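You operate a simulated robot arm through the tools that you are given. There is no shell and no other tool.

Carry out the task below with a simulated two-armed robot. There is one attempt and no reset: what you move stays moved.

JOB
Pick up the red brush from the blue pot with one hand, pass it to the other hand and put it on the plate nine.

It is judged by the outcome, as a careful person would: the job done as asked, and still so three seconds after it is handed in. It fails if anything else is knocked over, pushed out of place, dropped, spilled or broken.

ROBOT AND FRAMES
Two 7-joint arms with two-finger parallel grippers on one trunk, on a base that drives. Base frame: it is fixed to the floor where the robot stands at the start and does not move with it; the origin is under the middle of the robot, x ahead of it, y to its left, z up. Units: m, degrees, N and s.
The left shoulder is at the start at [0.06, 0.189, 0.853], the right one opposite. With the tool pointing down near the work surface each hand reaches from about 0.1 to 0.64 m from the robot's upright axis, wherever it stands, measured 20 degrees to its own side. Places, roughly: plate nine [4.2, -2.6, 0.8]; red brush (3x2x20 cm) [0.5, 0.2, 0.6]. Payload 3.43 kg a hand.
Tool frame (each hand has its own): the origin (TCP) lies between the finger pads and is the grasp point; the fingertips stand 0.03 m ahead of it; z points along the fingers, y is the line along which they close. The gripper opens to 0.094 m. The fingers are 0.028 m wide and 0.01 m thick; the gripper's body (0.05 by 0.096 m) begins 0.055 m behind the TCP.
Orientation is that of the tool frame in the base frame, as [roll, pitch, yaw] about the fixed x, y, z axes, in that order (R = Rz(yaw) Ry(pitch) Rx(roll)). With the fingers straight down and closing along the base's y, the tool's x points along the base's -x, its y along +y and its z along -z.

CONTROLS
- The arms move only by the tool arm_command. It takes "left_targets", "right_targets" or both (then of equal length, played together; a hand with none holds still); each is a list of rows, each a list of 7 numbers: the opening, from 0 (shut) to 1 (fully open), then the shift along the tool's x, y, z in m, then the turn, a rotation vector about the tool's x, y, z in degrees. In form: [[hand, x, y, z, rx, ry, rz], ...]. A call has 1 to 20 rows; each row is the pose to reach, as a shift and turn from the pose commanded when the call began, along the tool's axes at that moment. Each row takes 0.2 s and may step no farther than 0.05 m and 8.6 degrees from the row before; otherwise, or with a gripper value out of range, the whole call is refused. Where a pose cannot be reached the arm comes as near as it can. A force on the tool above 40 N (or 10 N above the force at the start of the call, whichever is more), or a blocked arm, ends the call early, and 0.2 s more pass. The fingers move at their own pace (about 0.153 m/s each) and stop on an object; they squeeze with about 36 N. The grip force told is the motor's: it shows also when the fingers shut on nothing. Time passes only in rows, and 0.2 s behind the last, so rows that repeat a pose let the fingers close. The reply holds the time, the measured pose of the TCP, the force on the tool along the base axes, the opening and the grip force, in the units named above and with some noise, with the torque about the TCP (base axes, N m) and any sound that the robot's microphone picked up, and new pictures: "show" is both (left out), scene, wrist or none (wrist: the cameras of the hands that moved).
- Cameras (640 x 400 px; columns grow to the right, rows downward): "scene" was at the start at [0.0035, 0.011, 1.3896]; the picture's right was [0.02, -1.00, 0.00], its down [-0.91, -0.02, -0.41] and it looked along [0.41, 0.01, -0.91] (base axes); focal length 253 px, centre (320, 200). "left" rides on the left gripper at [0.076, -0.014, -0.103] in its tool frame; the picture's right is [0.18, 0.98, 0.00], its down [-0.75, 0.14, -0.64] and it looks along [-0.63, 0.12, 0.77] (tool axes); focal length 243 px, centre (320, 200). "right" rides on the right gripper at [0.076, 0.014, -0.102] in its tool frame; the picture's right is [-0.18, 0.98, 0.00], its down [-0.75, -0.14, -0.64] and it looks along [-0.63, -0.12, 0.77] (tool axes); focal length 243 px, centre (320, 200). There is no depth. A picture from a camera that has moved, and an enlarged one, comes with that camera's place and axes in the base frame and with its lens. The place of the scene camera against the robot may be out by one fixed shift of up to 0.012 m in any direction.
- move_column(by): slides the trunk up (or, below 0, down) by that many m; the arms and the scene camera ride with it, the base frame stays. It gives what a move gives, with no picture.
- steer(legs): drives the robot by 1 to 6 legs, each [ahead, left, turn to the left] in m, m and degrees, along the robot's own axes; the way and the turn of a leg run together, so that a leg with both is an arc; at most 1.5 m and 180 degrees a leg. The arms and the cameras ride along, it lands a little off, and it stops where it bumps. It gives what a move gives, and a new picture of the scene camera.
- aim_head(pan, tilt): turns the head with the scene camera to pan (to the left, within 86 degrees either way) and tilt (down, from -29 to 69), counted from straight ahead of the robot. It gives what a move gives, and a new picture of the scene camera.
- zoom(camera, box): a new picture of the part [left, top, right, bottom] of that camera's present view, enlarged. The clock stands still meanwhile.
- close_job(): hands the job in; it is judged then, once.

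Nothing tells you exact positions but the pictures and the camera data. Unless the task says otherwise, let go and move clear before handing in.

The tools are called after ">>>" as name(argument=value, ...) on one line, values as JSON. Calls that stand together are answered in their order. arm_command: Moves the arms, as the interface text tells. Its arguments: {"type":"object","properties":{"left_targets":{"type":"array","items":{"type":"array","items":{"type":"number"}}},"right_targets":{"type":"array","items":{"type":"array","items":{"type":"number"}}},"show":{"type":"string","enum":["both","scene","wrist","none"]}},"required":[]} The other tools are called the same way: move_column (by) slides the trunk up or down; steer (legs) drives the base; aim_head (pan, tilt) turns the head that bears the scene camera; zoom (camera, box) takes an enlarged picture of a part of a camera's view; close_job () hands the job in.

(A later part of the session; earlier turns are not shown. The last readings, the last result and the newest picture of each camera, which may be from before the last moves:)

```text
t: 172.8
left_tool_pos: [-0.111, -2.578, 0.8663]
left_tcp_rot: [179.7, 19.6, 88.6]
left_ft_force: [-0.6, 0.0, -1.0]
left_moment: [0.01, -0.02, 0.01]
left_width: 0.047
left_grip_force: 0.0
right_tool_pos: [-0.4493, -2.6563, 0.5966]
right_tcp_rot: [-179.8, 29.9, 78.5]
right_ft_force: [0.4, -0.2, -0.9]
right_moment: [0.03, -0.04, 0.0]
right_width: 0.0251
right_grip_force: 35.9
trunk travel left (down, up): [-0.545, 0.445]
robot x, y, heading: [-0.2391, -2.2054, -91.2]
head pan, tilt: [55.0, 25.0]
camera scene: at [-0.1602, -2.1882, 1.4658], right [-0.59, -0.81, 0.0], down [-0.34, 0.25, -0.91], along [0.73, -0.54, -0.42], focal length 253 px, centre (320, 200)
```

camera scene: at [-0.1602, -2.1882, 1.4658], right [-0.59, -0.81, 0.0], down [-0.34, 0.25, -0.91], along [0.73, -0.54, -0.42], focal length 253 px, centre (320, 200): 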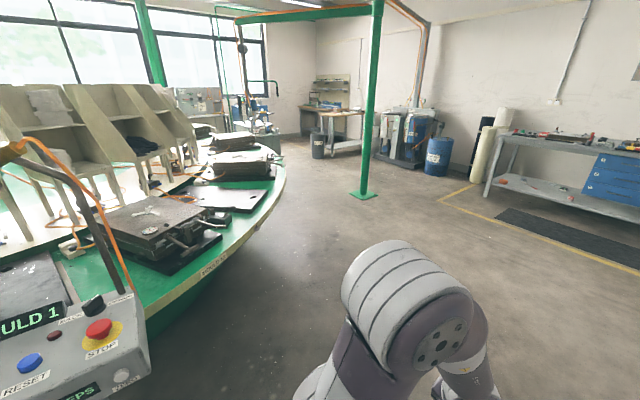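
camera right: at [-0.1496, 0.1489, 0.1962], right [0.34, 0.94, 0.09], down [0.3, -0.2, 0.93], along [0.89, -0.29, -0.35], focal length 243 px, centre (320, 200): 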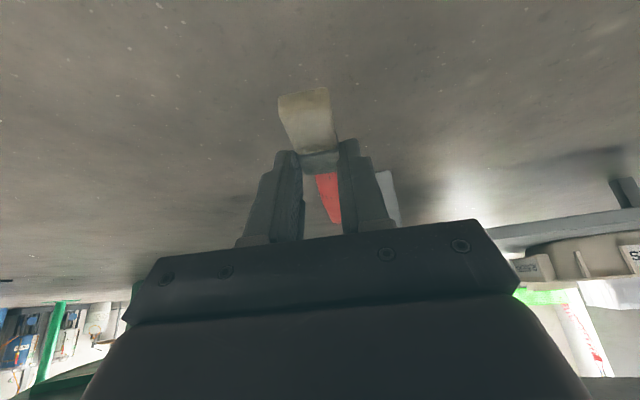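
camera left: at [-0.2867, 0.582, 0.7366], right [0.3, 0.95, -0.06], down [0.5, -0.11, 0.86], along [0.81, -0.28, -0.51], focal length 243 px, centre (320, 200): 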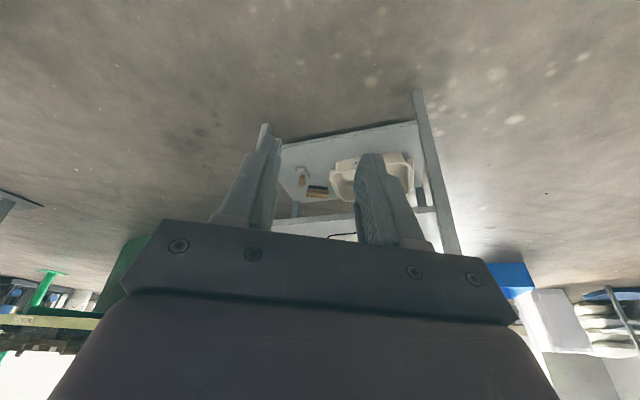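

Grip still good. South of the carousel is open floor with a green post near (2.15, -4.64). I turn left and drive around the carousel's south side in arcs.

>>> steer(legs=[[0, 0, 41], [1.5, 0, 0]])

>>> aim_head(pan=25, tilt=25)

```text
t: 182.0
left_tool_pos: [1.072, -3.5207, 0.8648]
left_tcp_rot: [179.7, 19.5, 130.9]
left_ft_force: [0.4, -1.1, 0.1]
left_moment: [0.02, 0.01, -0.01]
left_width: 0.0471
left_grip_force: 0.0
right_tool_pos: [0.874, -3.8047, 0.5965]
right_tcp_rot: [-179.9, 30.0, 120.6]
right_ft_force: [-0.1, 0.1, -0.4]
right_moment: [0.04, -0.01, 0.0]
right_width: 0.0249
right_grip_force: 36.0
trunk travel left (down, up): [-0.545, 0.445]
robot x, y, heading: [0.7275, -3.3321, -49.0]
head pan, tilt: [55.0, 25.0]
camera scene: at [0.7814, -3.2652, 1.4658], right [0.1, -0.99, 0.0], down [-0.42, -0.04, -0.91], along [0.9, 0.09, -0.42], focal length 253 px, centre (320, 200)
```

scene: 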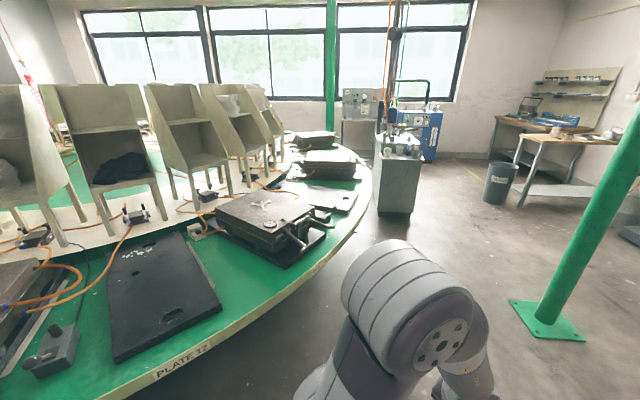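

```text
t: 183.0
left_tool_pos: [1.072, -3.5209, 0.8655]
left_tcp_rot: [179.7, 19.6, 130.8]
left_ft_force: [0.8, 0.6, 0.9]
left_moment: [-0.01, 0.02, 0.01]
left_width: 0.0468
left_grip_force: 0.1
right_tool_pos: [0.8747, -3.8045, 0.5949]
right_tcp_rot: [-180.0, 30.0, 120.6]
right_ft_force: [0.4, 1.2, -1.4]
right_moment: [0.01, 0.03, -0.02]
right_width: 0.0248
right_grip_force: 35.3
trunk travel left (down, up): [-0.545, 0.445]
robot x, y, heading: [0.7245, -3.3254, -49.1]
head pan, tilt: [25.0, 25.0]
camera scene: at [0.7737, -3.312, 1.4658], right [-0.41, -0.91, 0.0], down [-0.39, 0.17, -0.91], along [0.83, -0.37, -0.42], focal length 253 px, centre (320, 200)
```

scene: 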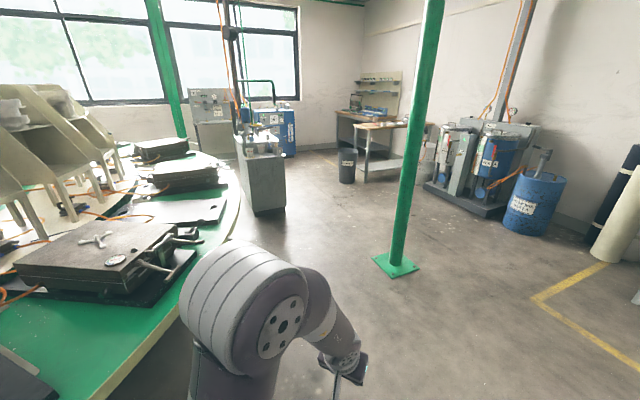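

Plate 12 is right here; counting on, plate 9 is at the carousel's south-east, and there's a pump cabinet near (3.6–3.9, -3.7…-4.1) I must go around on its south side. I drive between the carousel and the green post first.

>>> steer(legs=[[0, 0, 26.3], [0.8, 0, 0], [0.74, 0, 0]])

>>> aim_head(pan=0, tilt=25)

```text
t: 192.2
left_tool_pos: [2.5228, -3.973, 0.8644]
left_tcp_rot: [179.7, 19.6, 155.6]
left_ft_force: [0.1, 0.2, 0.2]
left_moment: [-0.01, 0.01, 0.0]
left_width: 0.047
left_grip_force: 0.0
right_tool_pos: [2.4625, -4.3149, 0.5954]
right_tcp_rot: [-180.0, 30.0, 145.4]
right_ft_force: [0.1, 1.2, 0.2]
right_moment: [0.04, 0.07, 0.02]
right_width: 0.0248
right_grip_force: 36.5
trunk travel left (down, up): [-0.545, 0.445]
robot x, y, heading: [2.1262, -3.9421, -24.3]
head pan, tilt: [25.0, 25.0]
camera scene: at [2.1693, -3.9103, 1.4658], right [0.01, -1.0, 0.0], down [-0.42, -0.01, -0.91], along [0.91, 0.01, -0.42], focal length 253 px, centre (320, 200)
```

scene: 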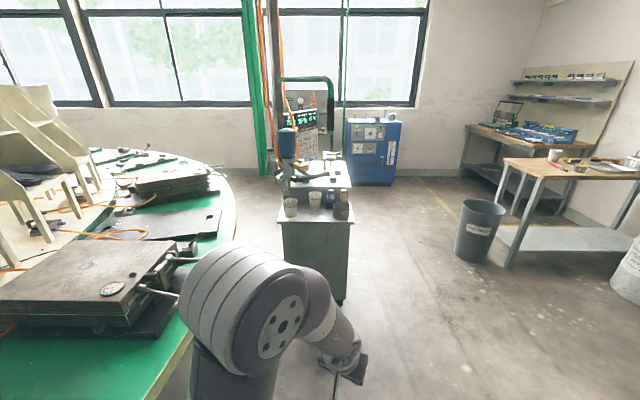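

```text
t: 193.1
left_tool_pos: [2.5227, -3.9742, 0.8648]
left_tcp_rot: [179.7, 19.6, 155.6]
left_ft_force: [-0.3, 0.9, -0.2]
left_moment: [0.02, 0.01, 0.01]
left_width: 0.047
left_grip_force: 0.0
right_tool_pos: [2.4642, -4.3155, 0.5954]
right_tcp_rot: [-179.8, 30.0, 145.4]
right_ft_force: [0.0, -0.6, -1.0]
right_moment: [0.03, 0.04, 0.01]
right_width: 0.025
right_grip_force: 35.5
trunk travel left (down, up): [-0.545, 0.445]
robot x, y, heading: [2.1252, -3.9445, -24.1]
head pan, tilt: [0.0, 25.0]
camera scene: at [2.1607, -3.949, 1.4658], right [-0.41, -0.91, 0.0], down [-0.39, 0.17, -0.91], along [0.83, -0.37, -0.42], focal length 253 px, centre (320, 200)
```

scene: 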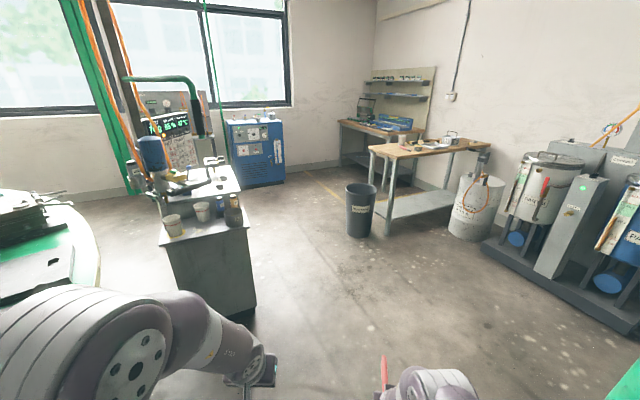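

Clear view: cabinet ahead-left (x≥3.5, y -3.6…-4.1), waste bin near (4.06, -5.26). I pass between them along y≈-4.6.

>>> steer(legs=[[0, 0, -7.3], [1.26, 0, 0], [0, 0, 31.4], [0.5, 0, 0]])

>>> aim_head(pan=45, tilt=30)

```text
t: 204.1
left_tool_pos: [4.071, -4.4679, 0.865]
left_tcp_rot: [179.7, 19.7, 179.9]
left_ft_force: [0.6, -0.3, -0.6]
left_moment: [0.0, 0.01, 0.01]
left_width: 0.0469
left_grip_force: 0.0
right_tool_pos: [4.1564, -4.8045, 0.5962]
right_tcp_rot: [-179.9, 29.9, 169.6]
right_ft_force: [0.7, -0.1, -0.5]
right_moment: [0.03, 0.06, 0.01]
right_width: 0.0249
right_grip_force: 35.1
trunk travel left (down, up): [-0.545, 0.445]
robot x, y, heading: [3.7015, -4.6065, 0.1]
head pan, tilt: [0.0, 25.0]
camera scene: at [3.7352, -4.5952, 1.4658], right [0.0, -1.0, 0.0], down [-0.42, 0.0, -0.91], along [0.91, 0.0, -0.42], focal length 253 px, centre (320, 200)
```

scene: 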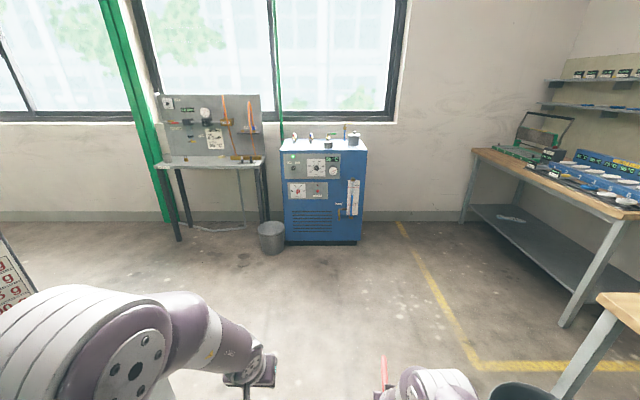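

```text
t: 205.2
left_tool_pos: [4.0708, -4.4683, 0.8661]
left_tcp_rot: [179.6, 19.7, 179.8]
left_ft_force: [-0.4, 0.4, -0.1]
left_moment: [0.0, -0.01, 0.0]
left_width: 0.0471
left_grip_force: 0.0
right_tool_pos: [4.1566, -4.8049, 0.5958]
right_tcp_rot: [-179.9, 30.0, 169.5]
right_ft_force: [0.0, 0.2, -0.2]
right_moment: [0.02, 0.06, -0.01]
right_width: 0.0249
right_grip_force: 35.7
trunk travel left (down, up): [-0.545, 0.445]
robot x, y, heading: [3.6988, -4.6031, 0.1]
head pan, tilt: [45.0, 30.0]
camera scene: at [3.7063, -4.5313, 1.4579], right [0.71, -0.71, 0.0], down [-0.35, -0.35, -0.87], along [0.61, 0.61, -0.5], focal length 253 px, centre (320, 200)
```

scene: 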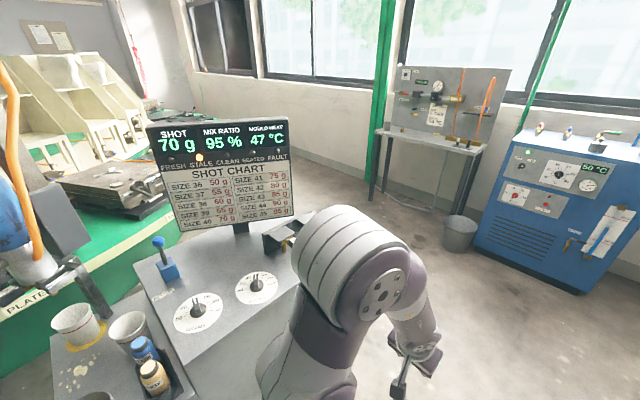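

The dosing machine is on my left (x 3.5–4.2, y -4.1…-3.65). I continue east past it, then turn north toward plate 9's side.

>>> steer(legs=[[1.1, -0.02, 0], [0, 0, 60]])

>>> aim_head(pan=45, tilt=25)

```text
t: 213.4
left_tool_pos: [4.8467, -4.2451, 0.8644]
left_tcp_rot: [179.6, 19.5, -121.0]
left_ft_force: [0.0, -0.2, -0.5]
left_moment: [-0.03, -0.01, 0.0]
left_width: 0.0473
left_grip_force: 0.0
right_tool_pos: [5.1785, -4.3451, 0.5953]
right_tcp_rot: [-179.8, 30.1, -131.3]
right_ft_force: [0.4, -0.9, -0.4]
right_moment: [-0.01, 0.03, -0.01]
right_width: 0.0249
right_grip_force: 36.0
trunk travel left (down, up): [-0.545, 0.445]
robot x, y, heading: [4.77, -4.6337, 59.2]
head pan, tilt: [45.0, 30.0]
camera scene: at [4.7231, -4.5881, 1.4579], right [0.97, 0.24, 0.0], down [0.12, -0.49, -0.87], along [-0.21, 0.84, -0.5], focal length 253 px, centre (320, 200)
```

scene: 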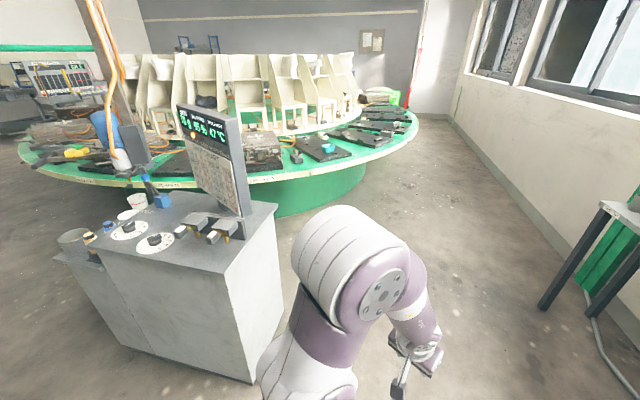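

```text
t: 214.0
left_tool_pos: [4.8458, -4.2452, 0.8646]
left_tcp_rot: [179.8, 19.6, -121.1]
left_ft_force: [-0.6, 0.1, 0.0]
left_moment: [-0.02, -0.03, 0.01]
left_width: 0.0469
left_grip_force: 0.1
right_tool_pos: [5.1789, -4.3442, 0.5954]
right_tcp_rot: [-179.9, 30.0, -131.3]
right_ft_force: [-0.7, 0.4, -0.9]
right_moment: [-0.07, 0.02, -0.01]
right_width: 0.0249
right_grip_force: 36.0
trunk travel left (down, up): [-0.545, 0.445]
robot x, y, heading: [4.7718, -4.6333, 58.9]
head pan, tilt: [45.0, 25.0]
camera scene: at [4.7228, -4.5865, 1.4658], right [0.97, 0.24, 0.0], down [0.1, -0.41, -0.91], along [-0.22, 0.88, -0.42], focal length 253 px, centre (320, 200)
```

scene: 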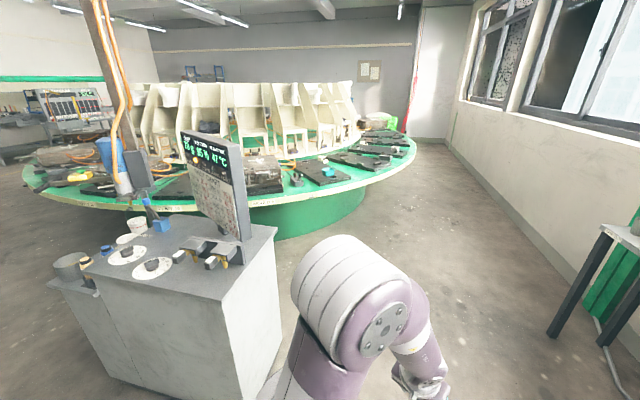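

Now I see the carousel's south-east side with several plates. I zoom in to read the labels.

>>> zoom(camera="scene", box=[220, 120, 430, 250])

>>> zoom(camera="scene", box=[240, 140, 340, 220])

```text
3.05 times, centred on (325, 185) of scene
camera zoom: at [4.7228, -4.5865, 1.4658], right [0.97, 0.24, 0.0], down [0.1, -0.41, -0.91], along [-0.22, 0.88, -0.42], focal length 770 px, centre (305, 246)
```

zoom: 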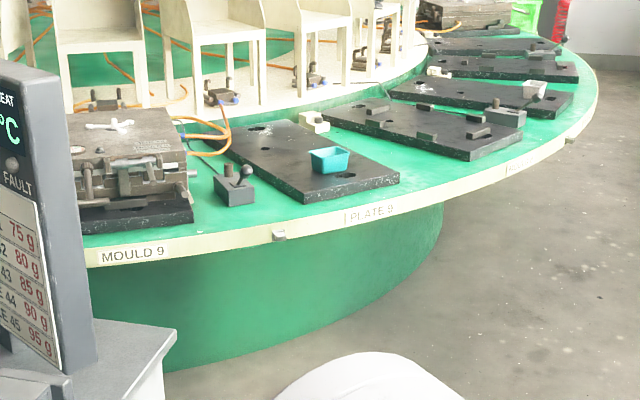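

```text
5.00 times, centred on (290, 180) of scene
camera zoom: at [4.7228, -4.5865, 1.4658], right [0.97, 0.24, 0.0], down [0.1, -0.41, -0.91], along [-0.22, 0.88, -0.42], focal length 1264 px, centre (470, 300)
```

zoom: 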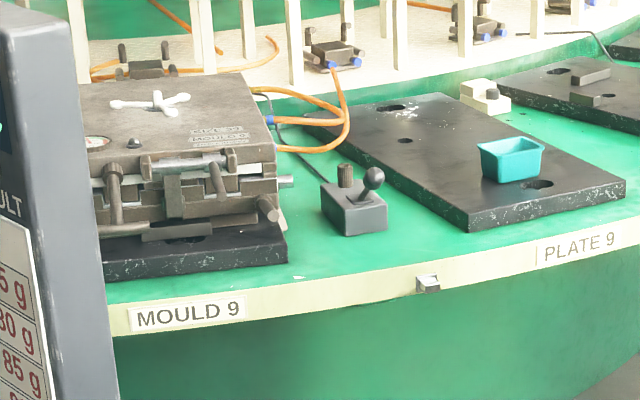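

Plate 9 is the flat black plate with a small teal tub near its outer edge; plate corners roughly (4.32,-2.98), (4.51,-2.76), (4.00,-2.70), (4.13,-2.37). I'll lay the brush on its free inner area. First I raise the trunk so the hand is well above everything, then approach.

>>> move_column(by=0.43)

>>> steer(legs=[[0, 0, 23.4], [1.3, 0, 0]])

>>> aim_head(pan=60, tilt=45)

```text
refused: 0.43 is not a number from -0.4 to 0.4
```

```text
t: 221.8
left_tool_pos: [4.8742, -2.9551, 0.8645]
left_tcp_rot: [179.7, 19.6, -98.5]
left_ft_force: [0.1, 0.0, 0.2]
left_moment: [-0.02, 0.0, 0.0]
left_width: 0.047
left_grip_force: 0.0
right_tool_pos: [5.2163, -2.919, 0.5957]
right_tcp_rot: [-179.8, 30.0, -108.7]
right_ft_force: [-0.4, -0.3, -1.4]
right_moment: [-0.03, 0.02, 0.07]
right_width: 0.0251
right_grip_force: 35.6
trunk travel left (down, up): [-0.545, 0.445]
robot x, y, heading: [4.9531, -3.3448, 81.3]
head pan, tilt: [45.0, 25.0]
camera scene: at [4.8949, -3.3183, 1.4658], right [0.8, 0.6, 0.0], down [0.25, -0.34, -0.91], along [-0.54, 0.73, -0.42], focal length 253 px, centre (320, 200)
```

scene: 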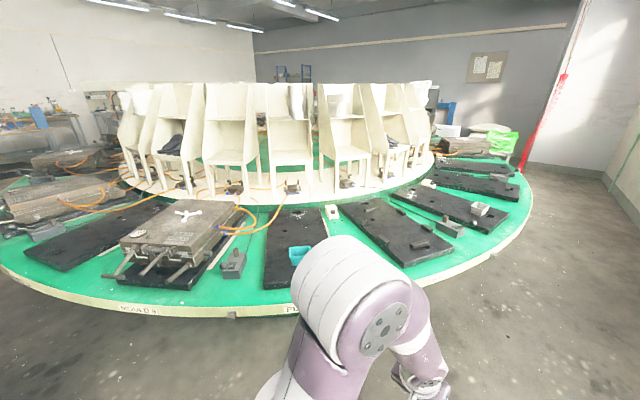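

```text
t: 222.6
left_tool_pos: [4.8741, -2.9553, 0.8657]
left_tcp_rot: [179.7, 19.7, -98.5]
left_ft_force: [-1.1, 0.6, -1.4]
left_moment: [0.03, 0.03, 0.01]
left_width: 0.0468
left_grip_force: 0.1
right_tool_pos: [5.2187, -2.9199, 0.5958]
right_tcp_rot: [-179.9, 30.1, -108.7]
right_ft_force: [-0.2, 0.0, -0.7]
right_moment: [-0.05, 0.0, 0.0]
right_width: 0.0248
right_grip_force: 35.8
trunk travel left (down, up): [-0.545, 0.445]
robot x, y, heading: [4.9578, -3.347, 81.4]
head pan, tilt: [60.0, 45.0]
camera scene: at [4.8861, -3.342, 1.4353], right [0.62, 0.78, 0.0], down [0.55, -0.44, -0.71], along [-0.55, 0.44, -0.71], focal length 253 px, centre (320, 200)
```

scene: 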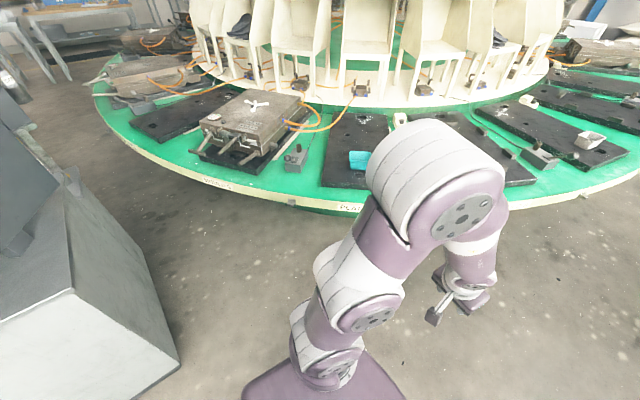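

The trunk step limit is 0.4; I raise in two calls now (the robot is still clear of the carousel).

>>> move_column(by=0.4)

>>> move_column(by=0.035)

>>> steer(legs=[[0, 0, 60]])

>>> aim_head(pan=0, tilt=50)

```text
t: 226.4
left_tool_pos: [4.8739, -2.9549, 1.2646]
left_tcp_rot: [179.8, 19.6, -98.4]
left_ft_force: [1.1, -0.4, 0.7]
left_moment: [-0.01, -0.02, -0.01]
left_width: 0.0467
left_grip_force: 0.1
right_tool_pos: [5.2193, -2.9181, 0.996]
right_tcp_rot: [-179.9, 30.1, -108.7]
right_ft_force: [-0.4, -0.6, -0.6]
right_moment: [-0.07, 0.02, -0.01]
right_width: 0.0246
right_grip_force: 36.0
trunk travel left (down, up): [-0.945, 0.045]
robot x, y, heading: [4.9561, -3.3455, 81.8]
head pan, tilt: [60.0, 45.0]
```

```text
t: 227.2
left_tool_pos: [4.8727, -2.9551, 1.3002]
left_tcp_rot: [179.9, 19.6, -98.6]
left_ft_force: [-0.7, -0.4, 0.4]
left_moment: [0.04, 0.02, -0.01]
left_width: 0.0472
left_grip_force: 0.2
right_tool_pos: [5.2194, -2.919, 1.0299]
right_tcp_rot: [-179.9, 30.1, -108.6]
right_ft_force: [-0.5, 0.4, 0.1]
right_moment: [-0.03, 0.02, -0.02]
right_width: 0.0248
right_grip_force: 36.0
trunk travel left (down, up): [-0.98, 0.01]
robot x, y, heading: [4.9565, -3.3423, 81.8]
head pan, tilt: [60.0, 45.0]
```

```text
t: 230.3
left_tool_pos: [4.5772, -3.2282, 1.3009]
left_tcp_rot: [179.7, 19.7, -37.1]
left_ft_force: [0.3, -0.1, 0.1]
left_moment: [-0.01, 0.0, 0.01]
left_width: 0.0471
left_grip_force: 0.1
right_tool_pos: [4.7095, -2.9085, 1.0313]
right_tcp_rot: [-179.9, 30.0, -47.2]
right_ft_force: [-0.5, 0.3, -1.0]
right_moment: [-0.08, -0.03, 0.03]
right_width: 0.025
right_grip_force: 36.3
trunk travel left (down, up): [-0.98, 0.01]
robot x, y, heading: [4.9511, -3.3439, 143.1]
head pan, tilt: [60.0, 45.0]
camera scene: at [4.9316, -3.4009, 1.8703], right [-0.39, 0.92, 0.0], down [0.65, 0.28, -0.71], along [-0.65, -0.28, -0.71], focal length 253 px, centre (320, 200)
```

scene: 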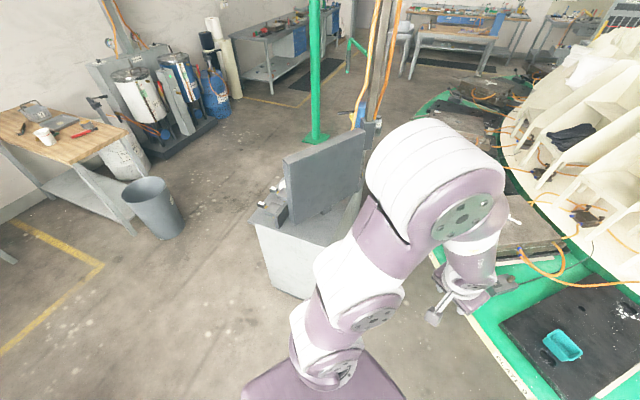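

```text
t: 231.6
left_tool_pos: [4.5763, -3.2275, 1.3005]
left_tcp_rot: [179.6, 19.6, -37.1]
left_ft_force: [0.0, -0.4, -0.4]
left_moment: [0.02, -0.01, 0.01]
left_width: 0.0469
left_grip_force: 0.0
right_tool_pos: [4.7094, -2.9085, 1.0301]
right_tcp_rot: [-179.9, 30.1, -47.4]
right_ft_force: [0.4, 0.0, -0.9]
right_moment: [-0.01, -0.03, -0.02]
right_width: 0.0248
right_grip_force: 36.0
trunk travel left (down, up): [-0.98, 0.01]
robot x, y, heading: [4.9543, -3.3413, 143.1]
head pan, tilt: [0.0, 50.0]
camera scene: at [4.9447, -3.323, 1.8633], right [0.6, 0.8, 0.0], down [0.61, -0.46, -0.64], along [-0.51, 0.39, -0.77], focal length 253 px, centre (320, 200)
```

scene: 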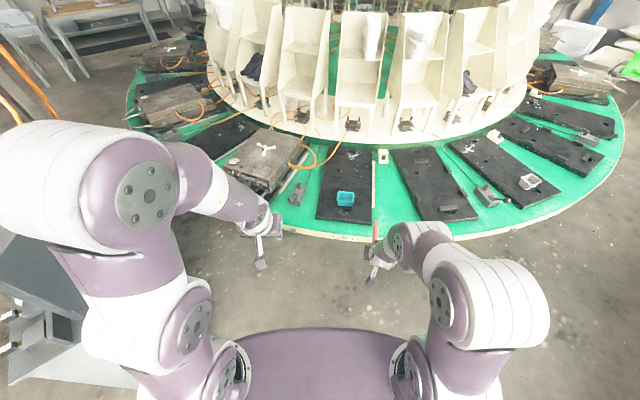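

Plate 9 is straight ahead (teal tub on it). I zoom to measure the plate and the free area.

>>> zoom(camera="scene", box=[270, 120, 430, 270])

```text
2.67 times, centred on (350, 195) of scene
camera zoom: at [4.9447, -3.323, 1.8633], right [0.6, 0.8, 0.0], down [0.61, -0.46, -0.64], along [-0.51, 0.39, -0.77], focal length 674 px, centre (240, 213)
```

zoom: 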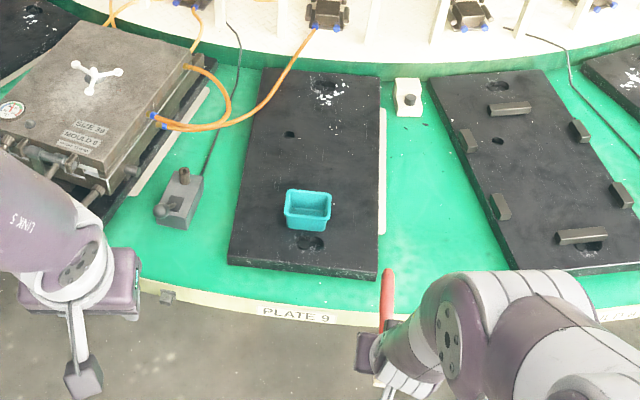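

Plate 9 measured: about 0.28 × 0.58 m, centre ≈ (4.22, -2.59), tub ~12 cm in from the outer edge; the inner part is free. I drive straight ahead 0.5 m with the brush held high (z≈1.0).

>>> steer(legs=[[0.5, 0, 0]])

>>> zoom(camera="right", box=[0, 0, 640, 400])

>>> zoom(camera="scene", box=[240, 150, 440, 330])

```text
t: 234.6
left_tool_pos: [4.1694, -2.9257, 1.3002]
left_tcp_rot: [179.7, 19.6, -36.8]
left_ft_force: [-0.2, 1.0, -0.8]
left_moment: [-0.03, -0.01, 0.0]
left_width: 0.0468
left_grip_force: 0.0
right_tool_pos: [4.2995, -2.605, 1.0314]
right_tcp_rot: [-179.9, 30.0, -47.0]
right_ft_force: [0.6, -0.2, -0.4]
right_moment: [-0.02, -0.04, -0.01]
right_width: 0.0248
right_grip_force: 35.9
trunk travel left (down, up): [-0.98, 0.01]
robot x, y, heading: [4.5462, -3.0379, 143.2]
head pan, tilt: [0.0, 50.0]
camera scene: at [4.5386, -3.0191, 1.8634], right [0.6, 0.8, 0.0], down [0.61, -0.46, -0.64], along [-0.52, 0.38, -0.77], focal length 253 px, centre (320, 200)
```

scene: 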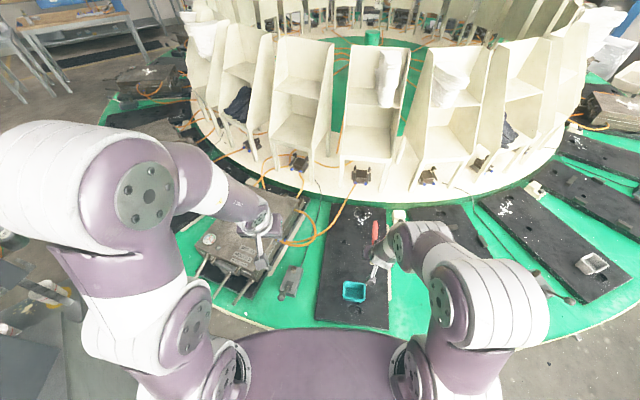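

```text
1.00 times, centred on (320, 200) of right (not enlarged: the box is as wide or as high as the picture)
camera zoom: at [4.3687, -2.7004, 1.0813], right [-0.83, -0.55, 0.09], down [-0.12, 0.34, 0.93], along [-0.55, 0.76, -0.35], focal length 243 px, centre (320, 200)
```

zoom: 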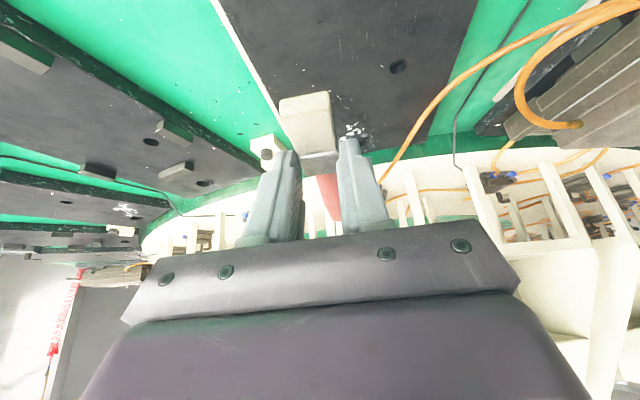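

```text
2.22 times, centred on (340, 240) of scene
camera zoom: at [4.5386, -3.0191, 1.8634], right [0.6, 0.8, 0.0], down [0.61, -0.46, -0.64], along [-0.52, 0.38, -0.77], focal length 562 px, centre (276, 111)
```

zoom: 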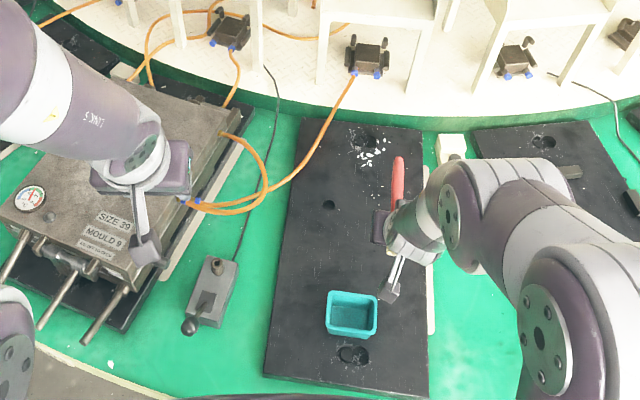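

Refined from two views: plate top z≈0.785, centre ≈ (4.19, -2.55), tub 12 cm inside the outer edge. I extend the right hand 0.1 m further inward (still high) to get past the tub.

>>> arm_command(right_targets=[[0, -0.0173, 0.002, 0.01, 0, 0, 0], [0, -0.0346, 0.004, 0.02, 0, 0, 0], [0, -0.052, 0.006, 0.03, 0, 0, 0], [0, -0.0693, 0.008, 0.04, 0, 0, 0], [0, -0.0866, 0.01, 0.05, 0, 0, 0], [0, -0.0866, 0.01, 0.05, 0, 0, 0]], show="both")

```text
t: 236.0
left_tool_pos: [4.167, -2.9255, 1.3]
left_tcp_rot: [179.7, 19.6, -36.8]
left_ft_force: [-0.1, -0.4, -0.3]
left_moment: [0.0, 0.01, 0.02]
left_width: 0.0469
left_grip_force: 0.1
right_tool_pos: [4.2237, -2.5395, 1.0326]
right_tcp_rot: [-180.0, 29.8, -47.0]
right_ft_force: [0.3, -0.9, -0.3]
right_moment: [-0.07, 0.0, 0.04]
right_width: 0.0248
right_grip_force: 35.5
trunk travel left (down, up): [-0.98, 0.01]
robot x, y, heading: [4.5468, -3.0362, 143.5]
head pan, tilt: [0.0, 50.0]
camera scene: at [4.537, -3.0179, 1.8633], right [0.6, 0.8, 0.0], down [0.61, -0.46, -0.64], along [-0.52, 0.38, -0.77], focal length 253 px, centre (320, 200)
camera right: at [4.2929, -2.6341, 1.0828], right [-0.83, -0.55, 0.09], down [-0.12, 0.34, 0.93], along [-0.55, 0.76, -0.35], focal length 243 px, centre (320, 200)
```

scene: 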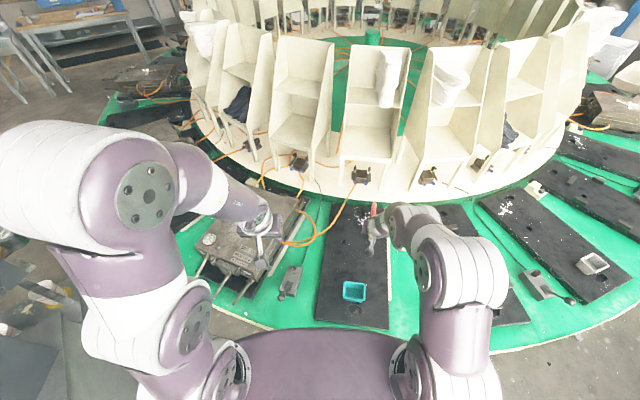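
right: 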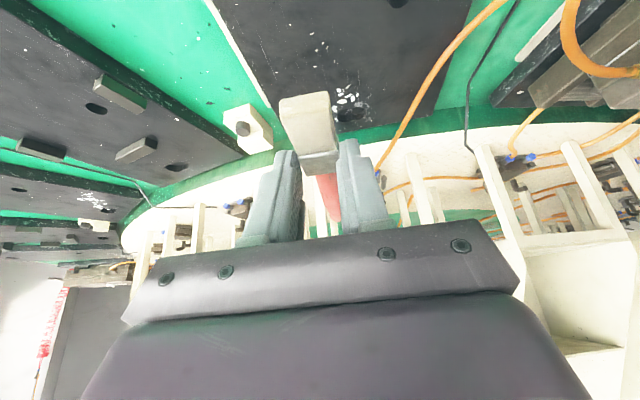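

Good, no reach problem. Another 5 cm inward so the hand's camera clears the tub when lowering.

>>> arm_command(right_targets=[[0, -0.0144, 0, 0.0083, 0, 0, 0], [0, -0.0289, 0, 0.0167, 0, 0, 0], [0, -0.0433, 0, 0.025, 0, 0, 0], [0, -0.0433, 0, 0.025, 0, 0, 0]], show="none")

>>> move_column(by=-0.1)

>>> zoom(camera="scene", box=[270, 160, 430, 320])

>>> zoom(camera="right", box=[0, 0, 640, 400])

```text
t: 237.0
left_tool_pos: [4.1672, -2.9258, 1.2995]
left_tcp_rot: [179.6, 19.6, -36.8]
left_ft_force: [0.3, -0.3, 0.0]
left_moment: [-0.03, 0.01, -0.01]
left_width: 0.047
left_grip_force: 0.1
right_tool_pos: [4.1899, -2.5012, 1.032]
right_tcp_rot: [-179.8, 29.9, -47.0]
right_ft_force: [0.3, -0.5, -0.4]
right_moment: [-0.05, 0.0, -0.02]
right_width: 0.0248
right_grip_force: 36.3
trunk travel left (down, up): [-0.98, 0.01]
robot x, y, heading: [4.5469, -3.035, 143.0]
head pan, tilt: [0.0, 50.0]
```

```text
t: 238.3
left_tool_pos: [4.1665, -2.9261, 1.1989]
left_tcp_rot: [179.7, 19.5, -36.8]
left_ft_force: [-0.5, 0.0, -0.1]
left_moment: [0.01, 0.04, 0.04]
left_width: 0.0472
left_grip_force: 0.1
right_tool_pos: [4.1895, -2.5012, 0.9316]
right_tcp_rot: [-179.9, 29.9, -47.0]
right_ft_force: [-0.1, -0.2, -1.5]
right_moment: [-0.03, -0.02, -0.01]
right_width: 0.0249
right_grip_force: 35.6
trunk travel left (down, up): [-0.88, 0.11]
robot x, y, heading: [4.544, -3.037, 143.3]
head pan, tilt: [0.0, 50.0]
```

```text
2.50 times, centred on (350, 240) of scene
camera zoom: at [4.537, -3.0179, 1.7634], right [0.6, 0.8, 0.0], down [0.61, -0.46, -0.64], along [-0.52, 0.38, -0.77], focal length 632 px, centre (245, 100)
```

zoom: 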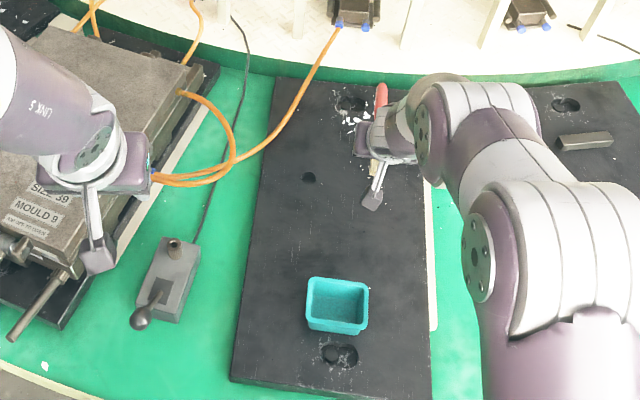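

```text
1.00 times, centred on (320, 200) of right (not enlarged: the box is as wide or as high as the picture)
camera zoom: at [4.2589, -2.596, 0.9825], right [-0.83, -0.55, 0.09], down [-0.12, 0.34, 0.93], along [-0.55, 0.76, -0.35], focal length 243 px, centre (320, 200)
```

zoom: 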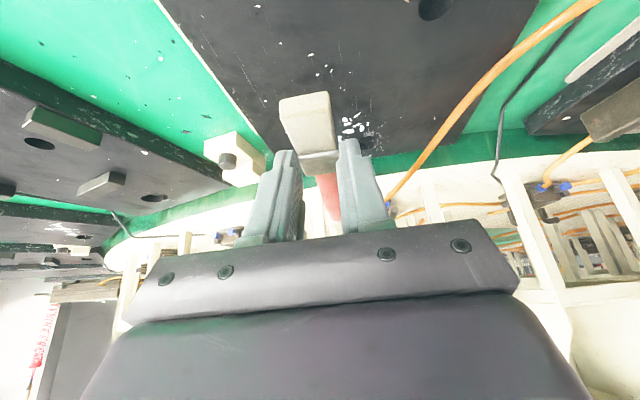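

The brush is over the free inner-right area of plate 9 (inward ≈0.33 m, clear of the tub and hose). I lower with the arm to about 2.5 cm above the plate.

>>> arm_command(right_targets=[[0, 0.0106, 0, 0.0184, 0, 0, 0], [0, 0.0213, 0, 0.0368, 0, 0, 0], [0, 0.0319, 0, 0.0552, 0, 0, 0], [0, 0.0425, 0, 0.0736, 0, 0, 0], [0, 0.0425, 0, 0.0736, 0, 0, 0]], show="both")

>>> zoom(camera="scene", box=[300, 170, 420, 290])

```text
t: 239.5
left_tool_pos: [4.1682, -2.9251, 1.2005]
left_tcp_rot: [179.7, 19.7, -36.8]
left_ft_force: [0.1, -0.3, -0.2]
left_moment: [0.01, 0.02, 0.03]
left_width: 0.047
left_grip_force: 0.1
right_tool_pos: [4.1894, -2.5012, 0.8463]
right_tcp_rot: [-179.9, 29.9, -46.9]
right_ft_force: [-0.5, 0.5, -1.0]
right_moment: [-0.02, -0.08, 0.01]
right_width: 0.0248
right_grip_force: 36.3
trunk travel left (down, up): [-0.88, 0.11]
robot x, y, heading: [4.5486, -3.0353, 143.5]
head pan, tilt: [0.0, 50.0]
camera scene: at [4.5371, -3.0182, 1.7633], right [0.6, 0.8, 0.0], down [0.61, -0.46, -0.64], along [-0.52, 0.38, -0.77], focal length 253 px, centre (320, 200)
camera right: at [4.2595, -2.596, 0.8968], right [-0.83, -0.55, 0.09], down [-0.12, 0.34, 0.93], along [-0.55, 0.76, -0.35], focal length 243 px, centre (320, 200)
```

scene: 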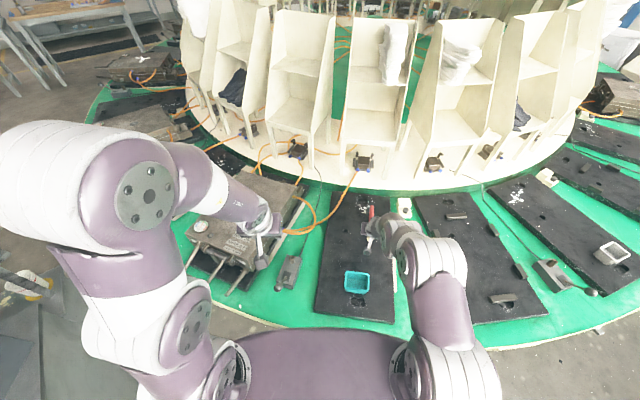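
right: 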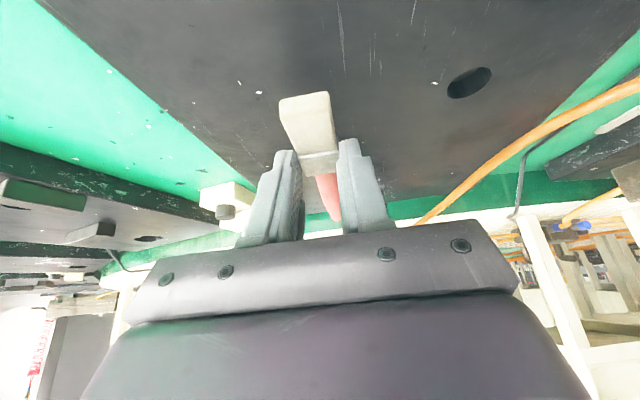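

```text
3.33 times, centred on (360, 230) of scene
camera zoom: at [4.5371, -3.0182, 1.7633], right [0.6, 0.8, 0.0], down [0.61, -0.46, -0.64], along [-0.52, 0.38, -0.77], focal length 842 px, centre (187, 100)
```

zoom: 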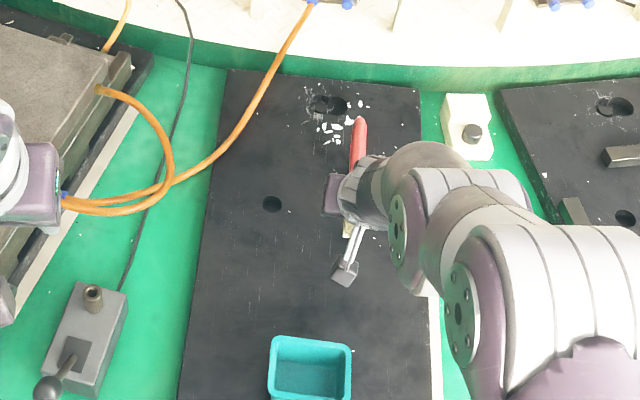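

Position looks right: camera clear of the tub, brush over bare plate. Lowering in small steps while watching the force.

>>> arm_command(right_targets=[[0, 0.0025, 0, 0.0043, 0, 0, 0], [0, 0.005, 0, 0.0087, 0, 0, 0], [0, 0.0075, 0, 0.013, 0, 0, 0], [0, 0.01, 0, 0.0173, 0, 0, 0], [0, 0.01, 0, 0.0173, 0, 0, 0]], show="wrist")

```text
t: 240.7
left_tool_pos: [4.1683, -2.9252, 1.2002]
left_tcp_rot: [179.7, 19.6, -36.8]
left_ft_force: [0.7, -0.7, -0.9]
left_moment: [0.01, 0.0, 0.03]
left_width: 0.0472
left_grip_force: 0.0
right_tool_pos: [4.1909, -2.4997, 0.8271]
right_tcp_rot: [-180.0, 30.0, -46.9]
right_ft_force: [0.3, 0.0, -0.8]
right_moment: [-0.05, -0.03, 0.0]
right_width: 0.0249
right_grip_force: 36.3
trunk travel left (down, up): [-0.88, 0.11]
robot x, y, heading: [4.5467, -3.035, 143.0]
head pan, tilt: [0.0, 50.0]
camera right: at [4.2593, -2.5954, 0.8776], right [-0.83, -0.55, 0.09], down [-0.12, 0.34, 0.93], along [-0.55, 0.76, -0.35], focal length 243 px, centre (320, 200)
```

right: 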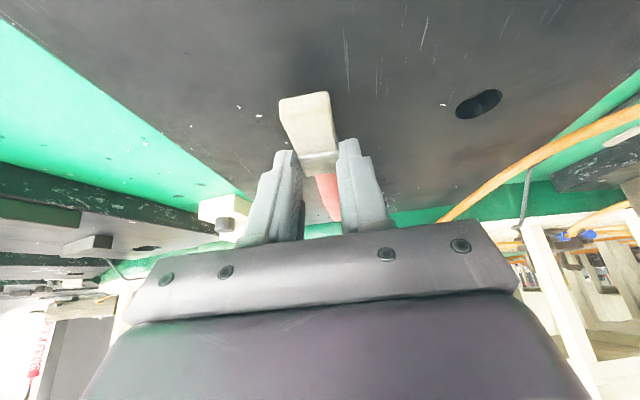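

No contact yet; a shadow is appearing under the bristles. Continue another 1 cm in 2.5 mm steps.

>>> arm_command(right_targets=[[0, 0.0013, 0, 0.0022, 0, 0, 0], [0, 0.0025, 0, 0.0043, 0, 0, 0], [0, 0.0038, 0, 0.0065, 0, 0, 0], [0, 0.005, 0, 0.0087, 0, 0, 0]], show="wrist")

```text
t: 241.7
left_tool_pos: [4.1682, -2.925, 1.2006]
left_tcp_rot: [179.7, 19.6, -36.8]
left_ft_force: [0.2, -0.4, 0.1]
left_moment: [0.01, -0.01, -0.01]
left_width: 0.0471
left_grip_force: 0.0
right_tool_pos: [4.1891, -2.4992, 0.8167]
right_tcp_rot: [-179.9, 30.1, -47.0]
right_ft_force: [0.9, 1.1, -1.0]
right_moment: [-0.02, -0.03, -0.04]
right_width: 0.025
right_grip_force: 36.0
trunk travel left (down, up): [-0.88, 0.11]
robot x, y, heading: [4.5435, -3.0363, 143.3]
head pan, tilt: [0.0, 50.0]
camera right: at [4.2588, -2.595, 0.8672], right [-0.83, -0.55, 0.09], down [-0.12, 0.34, 0.93], along [-0.55, 0.76, -0.35], focal length 243 px, centre (320, 200)
```

right: 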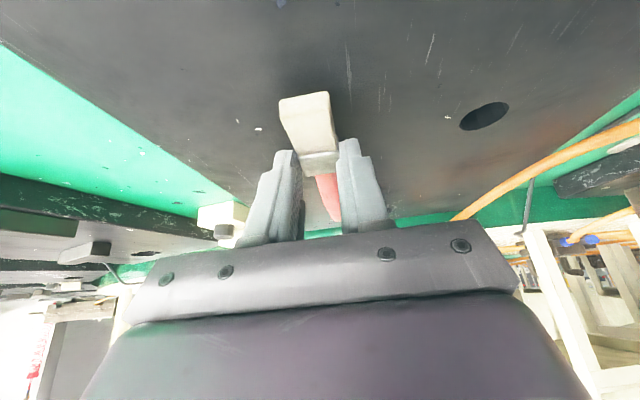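

Triangulating a plate hole gives the plate surface at z≈0.772, so about 8 mm remain. Continue gently.

>>> arm_command(right_targets=[[0, 0.001, 0, 0.0017, 0, 0, 0], [0, 0.002, 0, 0.0035, 0, 0, 0], [0, 0.003, 0, 0.0052, 0, 0, 0], [0, 0.0035, 0, 0.0061, 0, 0, 0]], show="wrist")

```text
t: 242.7
left_tool_pos: [4.169, -2.9249, 1.1999]
left_tcp_rot: [179.6, 19.5, -36.8]
left_ft_force: [0.4, 0.2, 0.3]
left_moment: [0.01, 0.01, -0.01]
left_width: 0.047
left_grip_force: 0.1
right_tool_pos: [4.1889, -2.5002, 0.8106]
right_tcp_rot: [-180.0, 29.9, -47.0]
right_ft_force: [0.7, 0.2, 0.7]
right_moment: [0.09, 0.04, -0.04]
right_width: 0.0247
right_grip_force: 36.4
trunk travel left (down, up): [-0.88, 0.11]
robot x, y, heading: [4.5461, -3.0362, 143.4]
head pan, tilt: [0.0, 50.0]
camera right: at [4.2594, -2.5958, 0.861], right [-0.83, -0.55, 0.09], down [-0.12, 0.34, 0.93], along [-0.55, 0.76, -0.35], focal length 243 px, centre (320, 200)
```

right: 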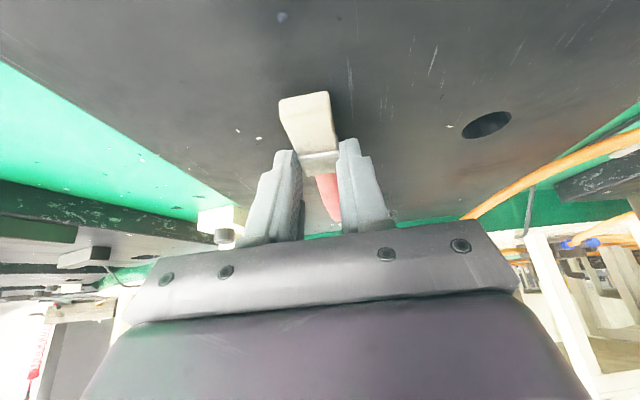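

Moment just changed slightly — likely first contact. I continue in 1 mm steps.

>>> arm_command(right_targets=[[0, 0.0005, 0, 0.0009, 0, 0, 0], [0, 0.001, 0, 0.0017, 0, 0, 0], [0, 0.001, 0, 0.0017, 0, 0, 0]], show="none")

>>> arm_command(right_targets=[[0, 0.0005, 0, 0.0009, 0, 0, 0], [0, 0.001, 0, 0.0017, 0, 0, 0], [0, 0.001, 0, 0.0017, 0, 0, 0]], show="wrist")

```text
t: 243.5
left_tool_pos: [4.1682, -2.9263, 1.1998]
left_tcp_rot: [179.7, 19.7, -36.8]
left_ft_force: [0.7, 0.0, 0.6]
left_moment: [-0.02, 0.0, 0.0]
left_width: 0.047
left_grip_force: 0.1
right_tool_pos: [4.1911, -2.501, 0.8105]
right_tcp_rot: [-180.0, 30.1, -47.0]
right_ft_force: [0.2, 0.9, 9.4]
right_moment: [0.75, 0.67, -0.01]
right_width: 0.0248
right_grip_force: 35.8
trunk travel left (down, up): [-0.88, 0.11]
robot x, y, heading: [4.5499, -3.0374, 143.0]
head pan, tilt: [0.0, 50.0]
```

```text
t: 244.3
left_tool_pos: [4.1682, -2.9271, 1.201]
left_tcp_rot: [179.7, 19.6, -36.7]
left_ft_force: [-0.3, 0.7, -0.3]
left_moment: [0.0, 0.01, 0.02]
left_width: 0.0471
left_grip_force: 0.0
right_tool_pos: [4.1897, -2.5003, 0.8079]
right_tcp_rot: [-179.9, 30.2, -47.0]
right_ft_force: [-0.5, 1.3, 18.4]
right_moment: [0.4, 0.36, -0.04]
right_width: 0.0251
right_grip_force: 35.8
trunk travel left (down, up): [-0.88, 0.11]
robot x, y, heading: [4.5475, -3.04, 143.3]
head pan, tilt: [0.0, 50.0]
camera right: at [4.2595, -2.5962, 0.8584], right [-0.83, -0.55, 0.09], down [-0.12, 0.34, 0.93], along [-0.55, 0.76, -0.34], focal length 243 px, centre (320, 200)
```

right: 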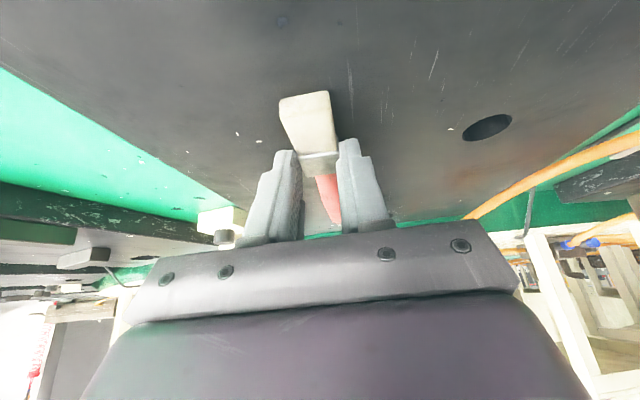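

The brush is resting on the plate (18 N up-force). I ease up 1 mm and open the gripper.

>>> arm_command(right_targets=[[0, -0.0005, 0, -0.0009, 0, 0, 0], [0.2, -0.0005, 0, -0.0009, 0, 0, 0], [0.35, -0.0005, 0, -0.0009, 0, 0, 0], [0.5, -0.0005, 0, -0.0009, 0, 0, 0], [0.6, -0.0005, 0, -0.0009, 0, 0, 0], [0.6, -0.0005, 0, -0.0009, 0, 0, 0]], show="both")

```text
t: 245.7
left_tool_pos: [4.1677, -2.9244, 1.1994]
left_tcp_rot: [179.7, 19.7, -36.7]
left_ft_force: [-0.5, 0.4, -0.6]
left_moment: [0.0, -0.04, -0.04]
left_width: 0.0469
left_grip_force: 0.0
right_tool_pos: [4.1903, -2.5007, 0.8073]
right_tcp_rot: [-179.9, 29.8, -46.9]
right_ft_force: [0.2, 0.0, -0.2]
right_moment: [-0.02, 0.02, 0.0]
right_width: 0.0564
right_grip_force: 0.0
trunk travel left (down, up): [-0.88, 0.11]
robot x, y, heading: [4.546, -3.0371, 143.3]
head pan, tilt: [0.0, 50.0]
camera scene: at [4.5367, -3.0177, 1.7633], right [0.6, 0.8, 0.0], down [0.61, -0.46, -0.64], along [-0.52, 0.38, -0.77], focal length 253 px, centre (320, 200)
camera right: at [4.2589, -2.596, 0.8578], right [-0.83, -0.55, 0.09], down [-0.12, 0.34, 0.93], along [-0.55, 0.76, -0.35], focal length 243 px, centre (320, 200)
```

scene: 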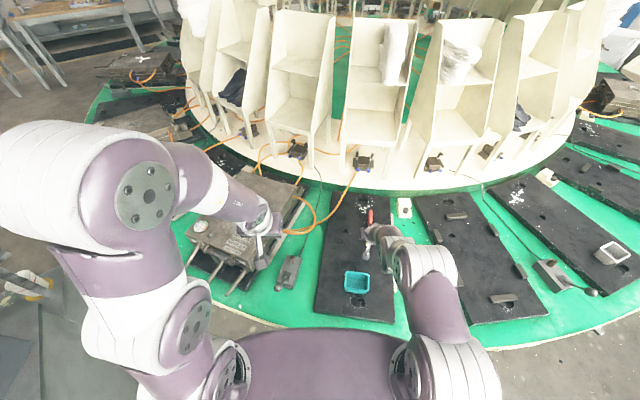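
right: 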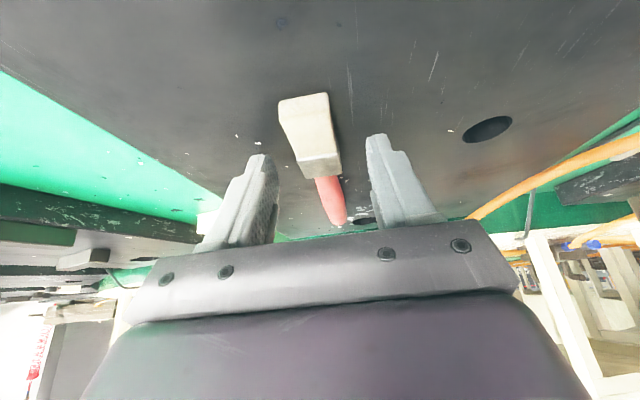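

The brush lies on plate 9, released. I raise the hand straight up.

>>> arm_command(right_targets=[[0.6, -0.005, 0, -0.0087, 0, 0, 0], [0.6, -0.015, 0, -0.026, 0, 0, 0], [0.6, -0.03, 0, -0.052, 0, 0, 0], [0.6, -0.045, 0, -0.078, 0, 0, 0], [0.6, -0.06, 0, -0.104, 0, 0, 0], [0.6, -0.075, 0, -0.13, 0, 0, 0]], show="both")

>>> zoom(camera="scene", box=[300, 170, 420, 330])

```text
t: 247.1
left_tool_pos: [4.1684, -2.9267, 1.2009]
left_tcp_rot: [179.7, 19.7, -36.7]
left_ft_force: [-0.7, -0.1, -0.7]
left_moment: [-0.01, -0.01, 0.0]
left_width: 0.047
left_grip_force: 0.0
right_tool_pos: [4.1909, -2.5023, 0.9586]
right_tcp_rot: [-179.8, 30.0, -47.0]
right_ft_force: [-0.6, 0.0, 0.0]
right_moment: [0.02, 0.01, 0.01]
right_width: 0.0561
right_grip_force: 0.0
trunk travel left (down, up): [-0.88, 0.11]
robot x, y, heading: [4.5502, -3.0386, 143.2]
head pan, tilt: [0.0, 50.0]
camera scene: at [4.5376, -3.0187, 1.7633], right [0.6, 0.8, 0.0], down [0.61, -0.46, -0.64], along [-0.52, 0.38, -0.77], focal length 253 px, centre (320, 200)
camera right: at [4.2595, -2.5968, 1.0092], right [-0.83, -0.55, 0.09], down [-0.12, 0.34, 0.93], along [-0.55, 0.76, -0.35], focal length 243 px, centre (320, 200)
```

scene: 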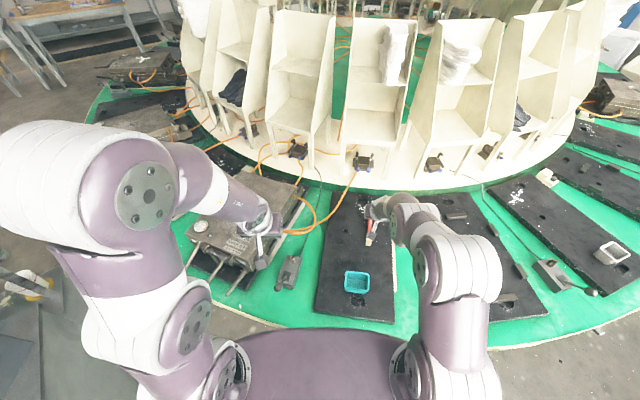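
right: 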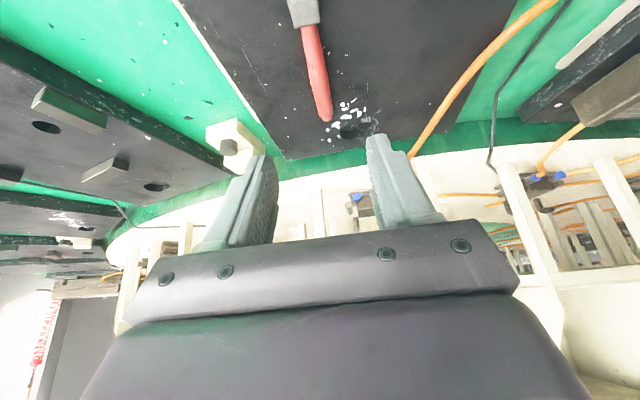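

```text
2.50 times, centred on (360, 250) of scene
camera zoom: at [4.5376, -3.0187, 1.7633], right [0.6, 0.8, 0.0], down [0.61, -0.46, -0.64], along [-0.52, 0.38, -0.77], focal length 632 px, centre (220, 75)
```

zoom: 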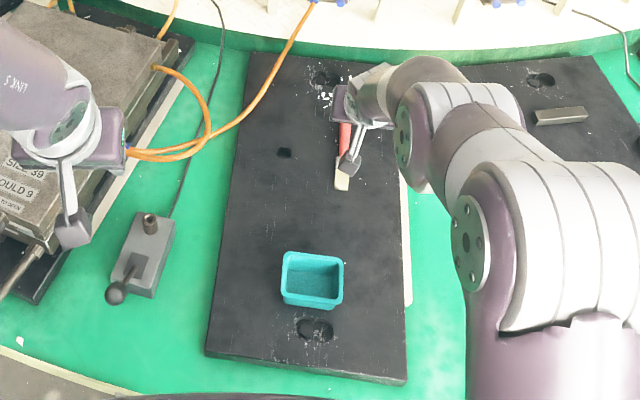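

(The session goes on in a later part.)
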